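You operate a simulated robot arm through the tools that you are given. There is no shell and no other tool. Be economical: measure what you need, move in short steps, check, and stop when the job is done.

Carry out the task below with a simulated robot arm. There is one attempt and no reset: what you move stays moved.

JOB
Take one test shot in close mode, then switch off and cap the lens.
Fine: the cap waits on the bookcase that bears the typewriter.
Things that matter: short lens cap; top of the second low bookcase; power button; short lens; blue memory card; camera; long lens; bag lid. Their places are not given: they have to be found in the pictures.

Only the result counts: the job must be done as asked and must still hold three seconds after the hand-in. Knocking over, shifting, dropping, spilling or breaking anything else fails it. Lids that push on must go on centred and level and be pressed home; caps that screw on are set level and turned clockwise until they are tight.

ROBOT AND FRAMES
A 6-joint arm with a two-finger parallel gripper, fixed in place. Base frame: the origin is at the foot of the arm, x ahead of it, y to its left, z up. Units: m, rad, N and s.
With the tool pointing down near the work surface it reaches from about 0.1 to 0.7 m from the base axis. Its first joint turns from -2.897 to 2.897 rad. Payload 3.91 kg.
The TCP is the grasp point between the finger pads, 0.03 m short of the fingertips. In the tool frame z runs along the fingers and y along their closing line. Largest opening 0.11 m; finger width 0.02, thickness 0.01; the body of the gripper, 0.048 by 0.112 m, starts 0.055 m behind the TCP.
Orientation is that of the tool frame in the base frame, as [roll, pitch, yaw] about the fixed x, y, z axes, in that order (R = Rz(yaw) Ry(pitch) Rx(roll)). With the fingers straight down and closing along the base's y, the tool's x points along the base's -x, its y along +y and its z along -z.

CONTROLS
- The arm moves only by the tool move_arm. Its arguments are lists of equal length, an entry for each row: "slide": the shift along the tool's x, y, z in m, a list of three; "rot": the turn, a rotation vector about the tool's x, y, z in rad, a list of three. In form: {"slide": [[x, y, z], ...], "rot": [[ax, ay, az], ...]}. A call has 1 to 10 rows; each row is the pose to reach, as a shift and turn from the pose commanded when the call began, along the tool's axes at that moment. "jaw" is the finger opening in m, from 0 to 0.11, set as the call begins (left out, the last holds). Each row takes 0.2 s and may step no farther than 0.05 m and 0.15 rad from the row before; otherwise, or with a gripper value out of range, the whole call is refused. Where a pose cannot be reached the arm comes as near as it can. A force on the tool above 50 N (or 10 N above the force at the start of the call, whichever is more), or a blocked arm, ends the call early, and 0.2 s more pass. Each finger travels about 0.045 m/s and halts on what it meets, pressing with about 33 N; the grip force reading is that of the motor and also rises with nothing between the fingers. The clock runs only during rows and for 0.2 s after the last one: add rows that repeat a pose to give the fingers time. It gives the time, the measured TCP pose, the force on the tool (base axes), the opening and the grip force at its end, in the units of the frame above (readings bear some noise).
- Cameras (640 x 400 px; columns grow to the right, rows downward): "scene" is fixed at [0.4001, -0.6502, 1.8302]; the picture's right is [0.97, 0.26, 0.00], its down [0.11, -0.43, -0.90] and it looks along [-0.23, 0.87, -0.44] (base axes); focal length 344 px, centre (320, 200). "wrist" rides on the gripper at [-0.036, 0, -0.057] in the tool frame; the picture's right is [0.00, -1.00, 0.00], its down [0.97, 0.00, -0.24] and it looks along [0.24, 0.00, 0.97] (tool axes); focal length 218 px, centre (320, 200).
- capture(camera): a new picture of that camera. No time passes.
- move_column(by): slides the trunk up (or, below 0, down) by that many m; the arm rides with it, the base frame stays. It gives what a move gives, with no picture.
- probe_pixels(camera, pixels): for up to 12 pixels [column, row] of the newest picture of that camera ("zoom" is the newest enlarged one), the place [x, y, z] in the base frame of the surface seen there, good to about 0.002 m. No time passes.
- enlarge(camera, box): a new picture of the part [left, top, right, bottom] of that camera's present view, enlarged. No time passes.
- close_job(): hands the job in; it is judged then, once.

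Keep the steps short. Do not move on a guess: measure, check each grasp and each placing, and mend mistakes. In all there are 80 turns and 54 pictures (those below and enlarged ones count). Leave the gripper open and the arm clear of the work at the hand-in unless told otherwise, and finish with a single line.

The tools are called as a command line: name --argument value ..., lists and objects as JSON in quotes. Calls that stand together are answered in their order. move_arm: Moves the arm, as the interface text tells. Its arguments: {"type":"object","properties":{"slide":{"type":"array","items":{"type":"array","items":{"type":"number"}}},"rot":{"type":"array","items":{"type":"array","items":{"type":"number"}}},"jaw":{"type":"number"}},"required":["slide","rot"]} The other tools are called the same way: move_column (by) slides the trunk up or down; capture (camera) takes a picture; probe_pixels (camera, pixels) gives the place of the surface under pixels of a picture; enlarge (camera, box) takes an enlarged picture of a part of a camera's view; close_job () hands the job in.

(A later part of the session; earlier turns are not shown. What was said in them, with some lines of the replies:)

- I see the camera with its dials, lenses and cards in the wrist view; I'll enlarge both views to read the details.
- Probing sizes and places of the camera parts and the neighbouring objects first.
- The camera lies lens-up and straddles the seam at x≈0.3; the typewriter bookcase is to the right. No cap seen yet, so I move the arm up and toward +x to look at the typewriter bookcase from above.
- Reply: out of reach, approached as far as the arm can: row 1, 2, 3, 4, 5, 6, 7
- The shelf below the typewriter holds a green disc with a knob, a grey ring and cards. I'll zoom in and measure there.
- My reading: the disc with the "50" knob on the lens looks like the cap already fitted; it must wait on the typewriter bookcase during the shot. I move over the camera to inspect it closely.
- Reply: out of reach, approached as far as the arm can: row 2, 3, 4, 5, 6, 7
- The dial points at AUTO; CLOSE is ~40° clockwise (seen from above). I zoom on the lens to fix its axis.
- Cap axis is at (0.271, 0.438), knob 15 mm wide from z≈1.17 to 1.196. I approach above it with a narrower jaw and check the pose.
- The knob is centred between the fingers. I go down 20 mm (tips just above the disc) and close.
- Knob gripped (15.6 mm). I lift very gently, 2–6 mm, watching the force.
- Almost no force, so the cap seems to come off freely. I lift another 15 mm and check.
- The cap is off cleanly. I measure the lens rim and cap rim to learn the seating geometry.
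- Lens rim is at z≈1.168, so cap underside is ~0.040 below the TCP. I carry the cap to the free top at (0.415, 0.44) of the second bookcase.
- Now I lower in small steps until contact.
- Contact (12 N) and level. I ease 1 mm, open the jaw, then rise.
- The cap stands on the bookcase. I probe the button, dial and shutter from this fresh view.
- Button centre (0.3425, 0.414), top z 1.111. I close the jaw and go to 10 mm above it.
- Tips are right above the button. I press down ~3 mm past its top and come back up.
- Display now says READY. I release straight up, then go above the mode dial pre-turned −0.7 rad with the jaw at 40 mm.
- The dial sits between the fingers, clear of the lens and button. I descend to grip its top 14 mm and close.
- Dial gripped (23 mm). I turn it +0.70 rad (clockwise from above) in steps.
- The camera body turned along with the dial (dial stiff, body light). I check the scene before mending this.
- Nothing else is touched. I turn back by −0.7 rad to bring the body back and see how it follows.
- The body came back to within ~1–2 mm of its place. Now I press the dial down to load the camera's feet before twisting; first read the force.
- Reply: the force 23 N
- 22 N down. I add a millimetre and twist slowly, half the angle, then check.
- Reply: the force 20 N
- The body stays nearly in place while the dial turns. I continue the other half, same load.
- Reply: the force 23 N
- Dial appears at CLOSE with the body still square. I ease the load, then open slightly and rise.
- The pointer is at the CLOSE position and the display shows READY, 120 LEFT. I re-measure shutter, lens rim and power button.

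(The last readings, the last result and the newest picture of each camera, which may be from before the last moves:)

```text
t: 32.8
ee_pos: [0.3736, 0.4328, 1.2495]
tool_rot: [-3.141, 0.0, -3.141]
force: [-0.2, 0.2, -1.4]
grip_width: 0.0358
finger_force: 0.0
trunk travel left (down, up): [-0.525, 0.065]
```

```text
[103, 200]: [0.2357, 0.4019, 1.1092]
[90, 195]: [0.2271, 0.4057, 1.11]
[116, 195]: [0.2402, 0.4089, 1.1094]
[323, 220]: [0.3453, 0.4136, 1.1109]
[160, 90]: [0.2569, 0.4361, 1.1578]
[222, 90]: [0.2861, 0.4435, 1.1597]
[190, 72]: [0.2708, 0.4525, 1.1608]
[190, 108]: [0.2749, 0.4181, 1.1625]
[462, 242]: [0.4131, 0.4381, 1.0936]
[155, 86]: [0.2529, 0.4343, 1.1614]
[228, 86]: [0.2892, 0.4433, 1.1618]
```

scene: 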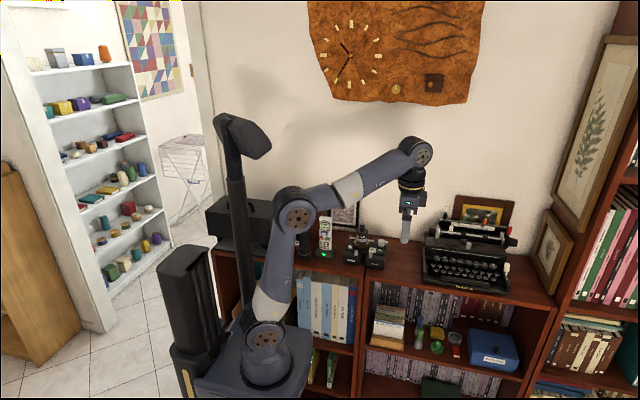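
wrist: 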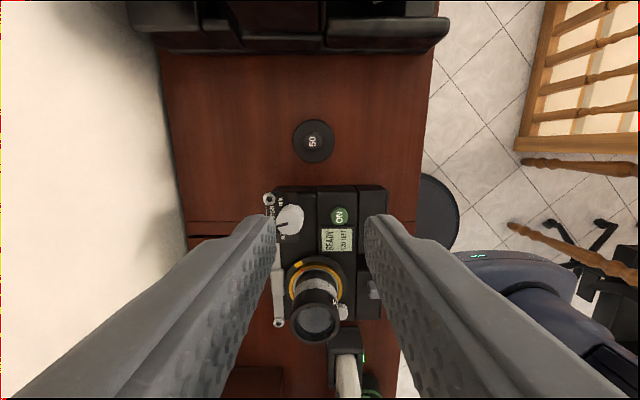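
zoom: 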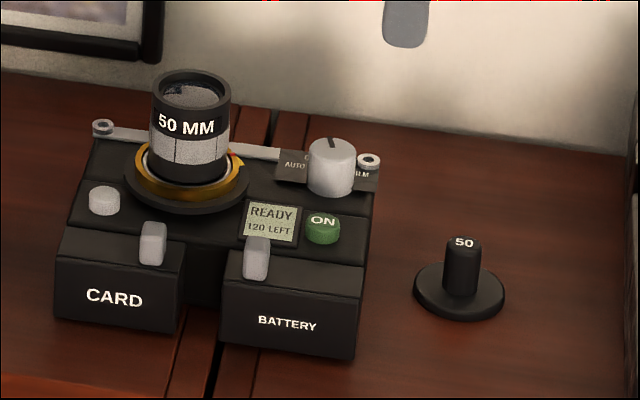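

probe_pixels --camera "wrist" --pixels '[[345, 332], [335, 345], [347, 358], [347, 370], [345, 392]]'

capture --camera "scene"

```text
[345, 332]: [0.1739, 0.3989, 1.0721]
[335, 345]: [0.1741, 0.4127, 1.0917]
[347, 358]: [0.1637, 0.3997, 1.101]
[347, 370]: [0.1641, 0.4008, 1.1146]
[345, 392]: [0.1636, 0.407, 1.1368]
```

```text
12 pictures are left
```

scene: 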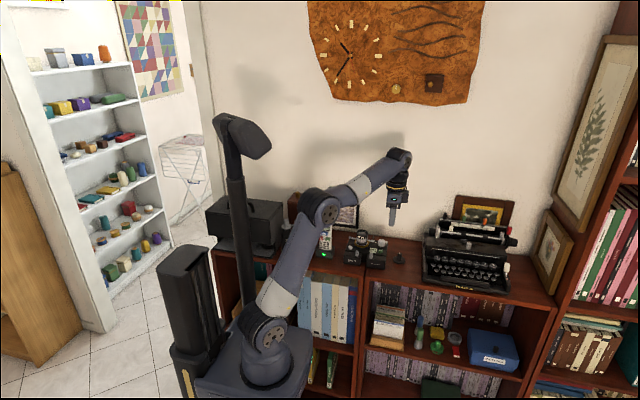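

Phone face is at x≤0.174, clear of the gripper. I go above the shutter (0.2345, 0.4075) with the jaw closed.

move_arm --slide '[[0.035, -0.006, 0], [0.07, -0.012, 0], [0.105, -0.018, 0], [0.138, -0.024, 0.0], [0.138, -0.024, 0.04], [0.138, -0.024, 0.08], [0.138, -0.024, 0.098], [0.138, -0.024, 0.098]]' --rot '[[0, 0, 0], [0, 0, 0], [0, 0, 0], [0, 0, 0], [0, 0, 0], [0, 0, 0], [0, 0, 0], [0, 0, 0]]' --jaw 0.0

enlarge --camera "scene" --box '[335, 215, 405, 275]'

```text
t: 34.6
ee_pos: [0.2328, 0.4041, 1.1523]
tool_rot: [3.141, -0.001, -3.141]
force: [0.3, 0.9, 0.7]
grip_width: 0.0
finger_force: 33.0
trunk travel left (down, up): [-0.525, 0.065]
```

```text
6.67 times, centred on (370, 245) of scene
```

zoom: 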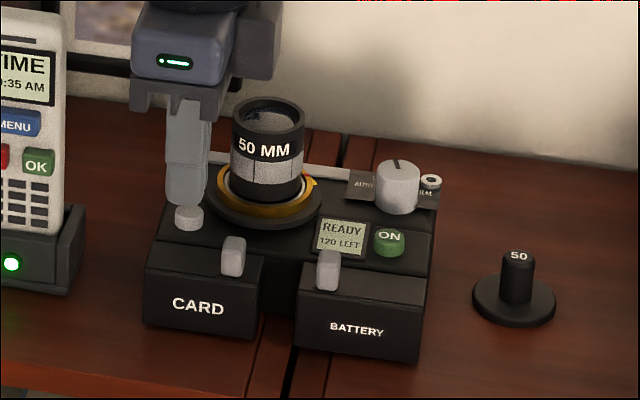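

Tip is over the shutter. One press, 3 mm, then release straight up.

move_arm --slide '[[0, 0.001, 0.006], [0, 0.001, 0.01], [0, 0.001, 0.0125], [0, 0.001, 0.0145], [0, 0.001, 0.006], [0, 0.001, -0.03], [0, 0.001, -0.06]]' --rot '[[0, 0, 0], [0, 0, 0], [0, 0, 0], [0, 0, 0], [0, 0, 0], [0, 0, 0], [0, 0, 0]]'

enlarge --camera "scene" --box '[335, 215, 405, 275]'

```text
t: 36.2
ee_pos: [0.2358, 0.407, 1.2093]
tool_rot: [-3.141, 0.0, 3.141]
force: [-0.2, 0.0, 0.1]
grip_width: 0.0001
finger_force: 33.5
trunk travel left (down, up): [-0.525, 0.065]
```

```text
6.67 times, centred on (370, 245) of scene
```

zoom: 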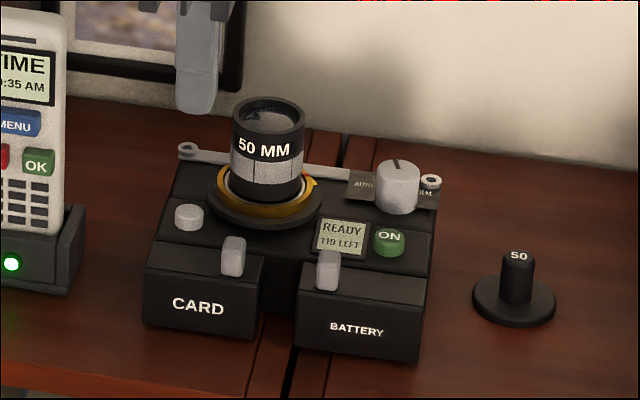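

119 LEFT: exactly one shot. Now I go up and over to the power button (0.345, 0.4135).

move_arm --slide '[[0, 0, -0.03], [-0.037, 0.002, -0.03], [-0.074, 0.004, -0.03], [-0.11, 0.0065, -0.03], [-0.11, 0.0065, 0.015], [-0.11, 0.0065, 0.059], [-0.11, 0.0065, 0.059]]' --rot '[[0, 0, 0], [0, 0, 0], [0, 0, 0], [0, 0, 0], [0, 0, 0], [0, 0, 0], [0, 0, 0]]'

move_arm --slide '[[0, 0, 0.006], [0, 0, 0.01], [0, 0, 0.0125], [0, 0, 0.006], [0, 0, -0.03], [0, 0, -0.07]]' --rot '[[0, 0, 0], [0, 0, 0], [0, 0, 0], [0, 0, 0], [0, 0, 0], [0, 0, 0]]'

enlarge --camera "scene" --box '[335, 215, 405, 275]'

```text
t: 37.8
ee_pos: [0.3449, 0.4133, 1.1498]
tool_rot: [-3.14, 0.0, 3.141]
force: [0.9, -1.1, 0.1]
grip_width: 0.0
finger_force: 32.8
trunk travel left (down, up): [-0.525, 0.065]
```

```text
t: 39.2
ee_pos: [0.3436, 0.4148, 1.2182]
tool_rot: [-3.141, 0.0, 3.142]
force: [-0.4, 0.9, 0.3]
grip_width: 0.0
finger_force: 33.2
trunk travel left (down, up): [-0.525, 0.065]
```

```text
6.67 times, centred on (370, 245) of scene
```

zoom: 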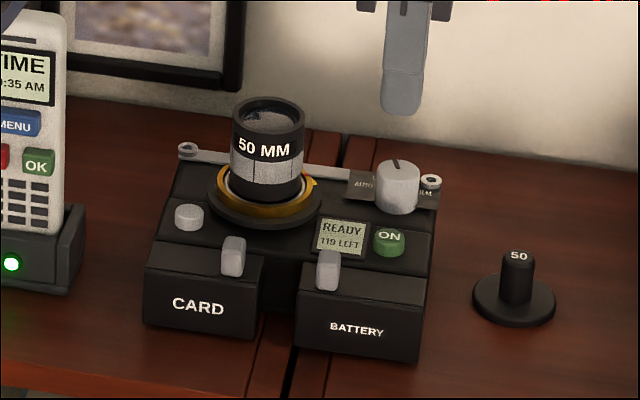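

Still READY, so that press didn't register deep enough. I press again deeper, pausing at the bottom to read.

move_arm --slide '[[0.0, 0, 0.04], [0.0, 0, 0.072], [0.0, 0, 0.08], [0.0, 0, 0.082], [0.0, 0, 0.083]]' --rot '[[0, 0, 0], [0, 0, 0], [0, 0, 0], [0, 0, 0], [0, 0, 0]]'

enlarge --camera "scene" --box '[335, 215, 405, 275]'

```text
t: 40.4
ee_pos: [0.3448, 0.4145, 1.1387]
tool_rot: [3.141, -0.001, -3.14]
force: [0.4, -0.5, 0.8]
grip_width: 0.0002
finger_force: 33.2
trunk travel left (down, up): [-0.525, 0.065]
```

```text
6.67 times, centred on (370, 245) of scene
```

zoom: 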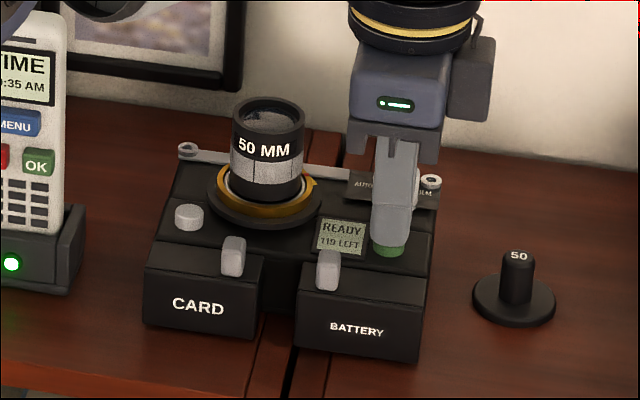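

Force is only 0.8 N, not pressed yet. 2 mm further.

move_arm --slide '[[0, 0, 0.001], [0, 0, 0.002], [0, 0, 0.002]]' --rot '[[0, 0, 0], [0, 0, 0], [0, 0, 0]]'

enlarge --camera "scene" --box '[335, 215, 405, 275]'

```text
t: 41.2
ee_pos: [0.3436, 0.4143, 1.1364]
tool_rot: [-3.141, 0.001, 3.141]
force: [1.2, 0.1, 3.2]
grip_width: 0.0003
finger_force: 33.0
trunk travel left (down, up): [-0.525, 0.065]
```

```text
6.67 times, centred on (370, 245) of scene
```

zoom: 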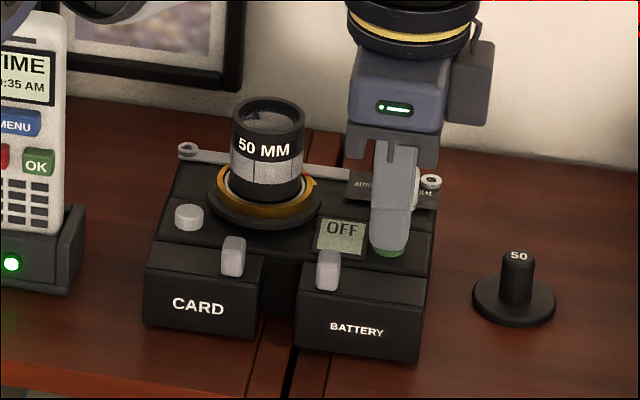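

OFF. I release, then go over the cap knob at (0.413, 0.438) and open the jaw.

move_arm --slide '[[0, 0, -0.03], [0, 0, -0.07], [-0.034, 0.012, -0.07], [-0.0688, 0.0238, -0.07], [-0.0688, 0.0238, -0.07]]' --rot '[[0, 0, 0], [0, 0, 0], [0, 0, 0], [0, 0, 0], [0, 0, 0]]'

move_arm --slide '[[0, 0, 0], [0, 0, 0.03], [0, 0, 0.06], [0, 0, 0.06]]' --rot '[[0, 0, 0], [0, 0, 0], [0, 0, 0], [0, 0, 0]]' --jaw 0.05

capture --camera "wrist"

```text
t: 42.4
ee_pos: [0.4129, 0.4379, 1.2086]
tool_rot: [3.141, 0.001, -3.141]
force: [0.0, 0.8, -0.1]
grip_width: 0.0001
finger_force: 32.8
trunk travel left (down, up): [-0.525, 0.065]
```

```text
t: 43.4
ee_pos: [0.4135, 0.4386, 1.1489]
tool_rot: [3.141, 0.001, 3.141]
force: [-0.2, -0.2, -0.8]
grip_width: 0.0503
finger_force: 0.0
trunk travel left (down, up): [-0.525, 0.065]
```

```text
6 pictures are left
```

wrist: 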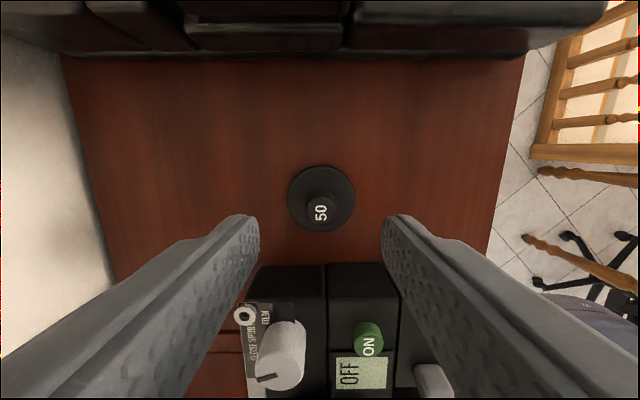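

Knob centred. I lower to grip it, close, and meanwhile measure the lens rim from the last zoom.

probe_pixels --camera "zoom" --pixels '[[234, 112], [303, 112], [268, 98], [268, 130], [236, 117], [301, 117], [250, 101], [290, 101], [245, 127], [292, 127], [320, 184], [210, 184]]'

move_arm --slide '[[0, 0, 0.02], [0, 0, 0.035], [0, 0, 0.0432], [0, 0, 0.0432]]' --rot '[[0, 0, 0], [0, 0, 0], [0, 0, 0], [0, 0, 0]]'

move_arm --slide '[[0, 0, 0], [0, 0, 0], [0, 0, 0], [0, 0, 0], [0, 0, 0]]' --rot '[[0, 0, 0], [0, 0, 0], [0, 0, 0], [0, 0, 0], [0, 0, 0]]' --jaw 0.0

```text
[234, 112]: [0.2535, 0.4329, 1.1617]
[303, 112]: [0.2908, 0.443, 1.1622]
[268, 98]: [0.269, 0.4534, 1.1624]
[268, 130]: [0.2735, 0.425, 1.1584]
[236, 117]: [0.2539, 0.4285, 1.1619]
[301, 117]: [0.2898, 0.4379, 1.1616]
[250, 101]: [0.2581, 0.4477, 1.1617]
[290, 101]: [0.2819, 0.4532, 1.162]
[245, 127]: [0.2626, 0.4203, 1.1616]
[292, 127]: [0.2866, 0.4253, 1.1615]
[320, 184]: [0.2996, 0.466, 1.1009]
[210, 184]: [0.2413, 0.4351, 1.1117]
```

```text
t: 44.4
ee_pos: [0.4101, 0.437, 1.1038]
tool_rot: [-3.141, 0.0, -3.141]
force: [0.1, 0.3, 0.8]
grip_width: 0.0502
finger_force: 0.1
trunk travel left (down, up): [-0.525, 0.065]
```

```text
t: 45.6
ee_pos: [0.41, 0.4385, 1.1037]
tool_rot: [3.141, 0.001, 3.14]
force: [0.0, 0.4, 0.1]
grip_width: 0.0155
finger_force: 32.7
trunk travel left (down, up): [-0.525, 0.065]
```

Cap gripped. Lens axis fits at (0.272, 0.4365). I lift and carry the cap to ~15 mm above the lens rim and check alignment.

move_arm --slide '[[0, 0, -0.03], [0, 0, -0.07], [0, 0, -0.11], [0, 0, -0.14], [0.035, 0, -0.14], [0.07, 0, -0.14], [0.105, 0, -0.14], [0.14, -0.0015, -0.14], [0.14, -0.0015, -0.12], [0.14, -0.0015, -0.12]]' --rot '[[0, 0, 0], [0, 0, 0], [0, 0, 0], [0, 0, 0], [0, 0, 0], [0, 0, 0], [0, 0, 0], [0, 0, 0], [0, 0, 0], [0, 0, 0]]'

enlarge --camera "scene" --box '[345, 205, 393, 250]'

```text
t: 47.8
ee_pos: [0.272, 0.4383, 1.2221]
tool_rot: [3.141, 0.0, -3.141]
force: [0.4, -0.4, 0.3]
grip_width: 0.0156
finger_force: 32.7
trunk travel left (down, up): [-0.525, 0.065]
```

```text
8.89 times, centred on (369, 228) of scene
```

zoom: 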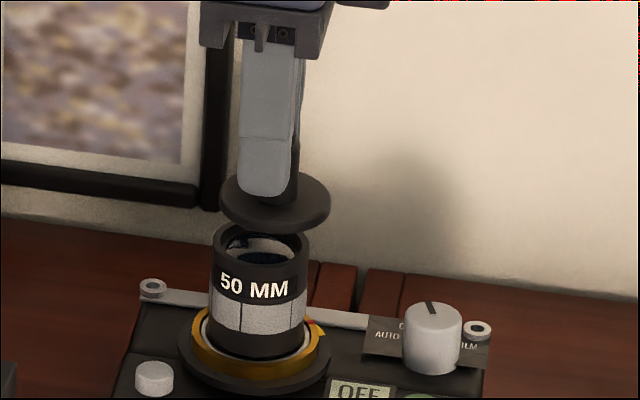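

The cap appears ~4 mm too far toward +x. I measure its disc edges.

probe_pixels --camera "zoom" --pixels '[[221, 200], [329, 206], [275, 220], [230, 182], [322, 190], [240, 215], [310, 218], [212, 245], [307, 245], [260, 224], [260, 264], [231, 260]]'

```text
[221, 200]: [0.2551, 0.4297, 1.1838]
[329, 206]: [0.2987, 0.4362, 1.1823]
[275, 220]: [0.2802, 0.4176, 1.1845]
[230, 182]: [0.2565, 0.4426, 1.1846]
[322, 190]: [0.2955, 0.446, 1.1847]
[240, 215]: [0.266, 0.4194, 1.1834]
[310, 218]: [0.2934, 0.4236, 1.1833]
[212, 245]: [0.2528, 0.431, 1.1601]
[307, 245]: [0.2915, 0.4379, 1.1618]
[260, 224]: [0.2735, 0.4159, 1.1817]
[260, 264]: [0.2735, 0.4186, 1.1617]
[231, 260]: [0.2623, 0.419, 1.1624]
```

Cap centre (0.277, 0.438) vs lens (0.272, 0.437): I shift −5 mm in x, −1 mm in y and recheck.

move_arm --slide '[[0.0025, -0.0005, 0], [0.005, -0.001, 0], [0.005, -0.001, 0]]' --rot '[[0, 0, 0], [0, 0, 0], [0, 0, 0]]'

enlarge --camera "scene" --box '[345, 205, 393, 250]'

```text
t: 48.6
ee_pos: [0.2676, 0.4363, 1.2233]
tool_rot: [3.141, 0.0, -3.142]
force: [0.3, 0.3, 0.4]
grip_width: 0.0156
finger_force: 33.4
trunk travel left (down, up): [-0.525, 0.065]
```

```text
8.89 times, centred on (369, 228) of scene
```

zoom: 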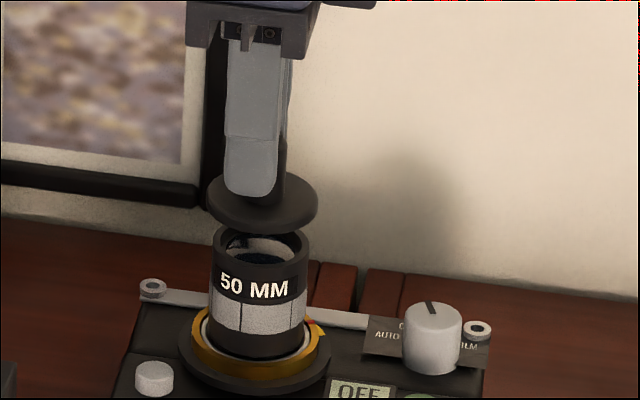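

probe_pixels --camera "zoom" --pixels '[[208, 202], [316, 206], [262, 221], [217, 183], [309, 190], [227, 216], [297, 219], [213, 243], [307, 243], [260, 265], [231, 261], [290, 262]]'

```text
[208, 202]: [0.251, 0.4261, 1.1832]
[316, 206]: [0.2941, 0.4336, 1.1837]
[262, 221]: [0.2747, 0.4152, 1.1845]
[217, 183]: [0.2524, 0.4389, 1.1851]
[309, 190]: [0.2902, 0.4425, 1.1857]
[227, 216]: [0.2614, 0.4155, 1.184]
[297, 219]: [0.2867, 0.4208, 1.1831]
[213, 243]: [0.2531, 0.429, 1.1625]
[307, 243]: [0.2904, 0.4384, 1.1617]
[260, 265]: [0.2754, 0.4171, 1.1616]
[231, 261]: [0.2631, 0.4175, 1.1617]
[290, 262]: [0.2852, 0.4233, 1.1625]
```

Aligned within ~1 mm. I descend slowly to contact.

move_arm --slide '[[0, 0.0003, 0.005], [0, 0.0003, 0.009], [0, 0.0003, 0.012], [0, 0.0003, 0.014], [0, 0.0003, 0.014]]' --rot '[[0, 0, 0], [0, 0, 0], [0, 0, 0], [0, 0, 0], [0, 0, 0]]'

```text
t: 49.8
ee_pos: [0.2671, 0.4351, 1.2093]
tool_rot: [-3.141, -0.001, 3.14]
force: [-0.2, -0.1, 0.3]
grip_width: 0.0153
finger_force: 32.9
trunk travel left (down, up): [-0.525, 0.065]
```

move_arm --slide '[[0, 0, 0.001], [0, 0, 0.002], [0, 0, 0.003], [0, 0, 0.003]]' --rot '[[0, 0, 0], [0, 0, 0], [0, 0, 0], [0, 0, 0]]'

enlarge --camera "scene" --box '[345, 205, 393, 250]'

```text
t: 50.8
ee_pos: [0.2672, 0.4346, 1.2065]
tool_rot: [3.138, 0.0, 3.141]
force: [1.0, 2.2, 4.5]
grip_width: 0.0156
finger_force: 33.0
trunk travel left (down, up): [-0.525, 0.065]
```

```text
8.89 times, centred on (369, 228) of scene
```

zoom: 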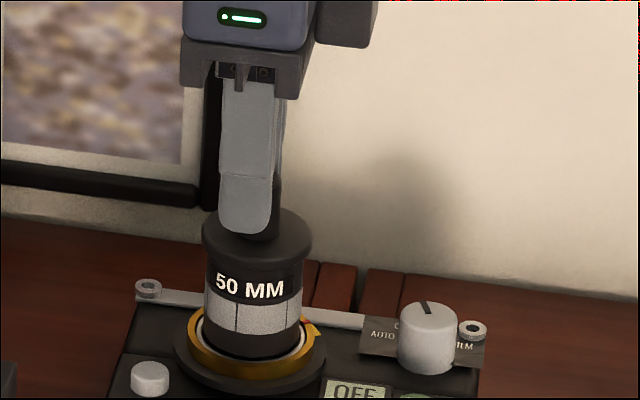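

Contact at the seating height, cap centred on the lens. I press home to ~25 N.

move_arm --slide '[[0, 0, 0.001], [0, 0, 0.002], [0, 0, 0.003], [0, 0, 0.003]]' --rot '[[0, 0, 0], [0, 0, 0], [0, 0, 0], [0, 0, 0]]'

```text
t: 51.8
ee_pos: [0.266, 0.4351, 1.2058]
tool_rot: [3.138, 0.004, 3.14]
force: [-2.6, 6.9, 27.4]
grip_width: 0.0155
finger_force: 32.8
trunk travel left (down, up): [-0.525, 0.065]
```

27 N at z matching full seating. I ease off, open, and rise.

move_arm --slide '[[0, 0, -0.003], [0, 0, -0.004], [0, 0, -0.004]]' --rot '[[0, 0, 0], [0, 0, 0], [0, 0, 0]]'

move_arm --slide '[[0, 0, 0], [0, 0, 0], [0, 0, 0], [0, 0, 0]]' --rot '[[0, 0, 0], [0, 0, 0], [0, 0, 0], [0, 0, 0]]' --jaw 0.06

move_arm --slide '[[0, 0, -0.03], [0, 0, -0.06], [0, -0.03, -0.08], [0, -0.06, -0.09], [0, -0.1, -0.09], [0, -0.1, -0.09]]' --rot '[[0, 0, 0], [0, 0, 0], [0, 0, 0], [0, 0, 0], [0, 0, 0], [0, 0, 0]]'

enlarge --camera "scene" --box '[340, 210, 400, 275]'

```text
t: 52.6
ee_pos: [0.266, 0.4343, 1.2061]
tool_rot: [-3.138, -0.002, -3.141]
force: [-4.1, 4.0, 2.2]
grip_width: 0.0157
finger_force: 33.2
trunk travel left (down, up): [-0.525, 0.065]
```

```text
t: 53.6
ee_pos: [0.2678, 0.4343, 1.2079]
tool_rot: [-3.141, -0.001, -3.14]
force: [0.1, 0.3, 0.7]
grip_width: 0.06
finger_force: 0.0
trunk travel left (down, up): [-0.525, 0.065]
```

```text
t: 55.0
ee_pos: [0.2655, 0.3344, 1.2946]
tool_rot: [-3.141, 0.0, 3.141]
force: [-0.2, 0.3, 0.7]
grip_width: 0.0599
finger_force: 0.0
trunk travel left (down, up): [-0.525, 0.065]
```

```text
6.15 times, centred on (370, 242) of scene
```

zoom: 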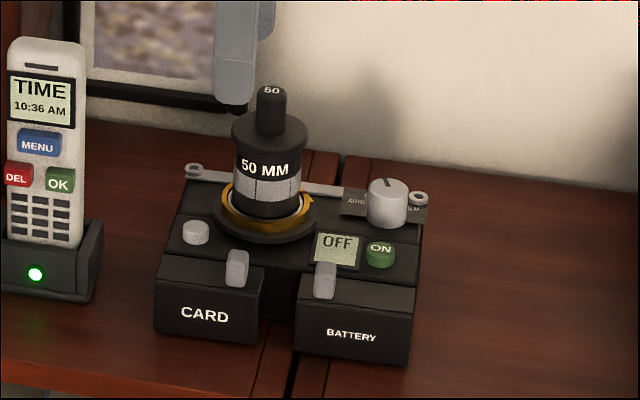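

Cap on, OFF shown. I verify level and height by probing the knob top, disc edges and barrel.

probe_pixels --camera "zoom" --pixels '[[271, 90], [235, 130], [306, 132], [270, 146], [245, 116], [300, 118], [236, 160], [301, 160], [268, 160], [250, 143], [292, 145]]'

enlarge --camera "wrist" --box '[120, 100, 360, 260]'

```text
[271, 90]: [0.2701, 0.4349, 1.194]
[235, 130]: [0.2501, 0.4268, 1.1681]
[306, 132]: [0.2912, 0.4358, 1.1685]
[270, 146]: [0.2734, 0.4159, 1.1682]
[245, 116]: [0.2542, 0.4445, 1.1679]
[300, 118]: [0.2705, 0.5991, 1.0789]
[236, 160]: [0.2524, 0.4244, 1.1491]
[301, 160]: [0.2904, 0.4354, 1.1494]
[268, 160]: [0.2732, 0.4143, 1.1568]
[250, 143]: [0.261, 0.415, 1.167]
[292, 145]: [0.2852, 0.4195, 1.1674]
```

```text
2.50 times, centred on (240, 180) of wrist
```

zoom: 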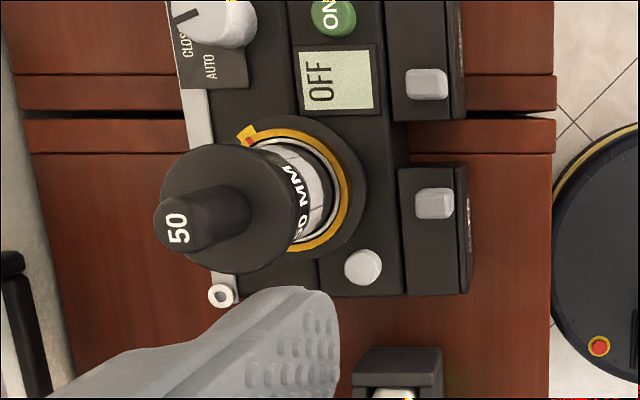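

The disc is level at z 1.168 all round and centred. The display reads OFF, the dial is at CLOSE, and the gripper is open and clear. I'm handing in.

close_job

```text
The job is handed in.
```

I took one shot in CLOSE mode (counter went from 120 to 119), switched the camera off, and pressed the 50 mm cap back on level; the camera body did swing about 29° while I turned the dial, and I brought it back to within a few millimetres of its place.
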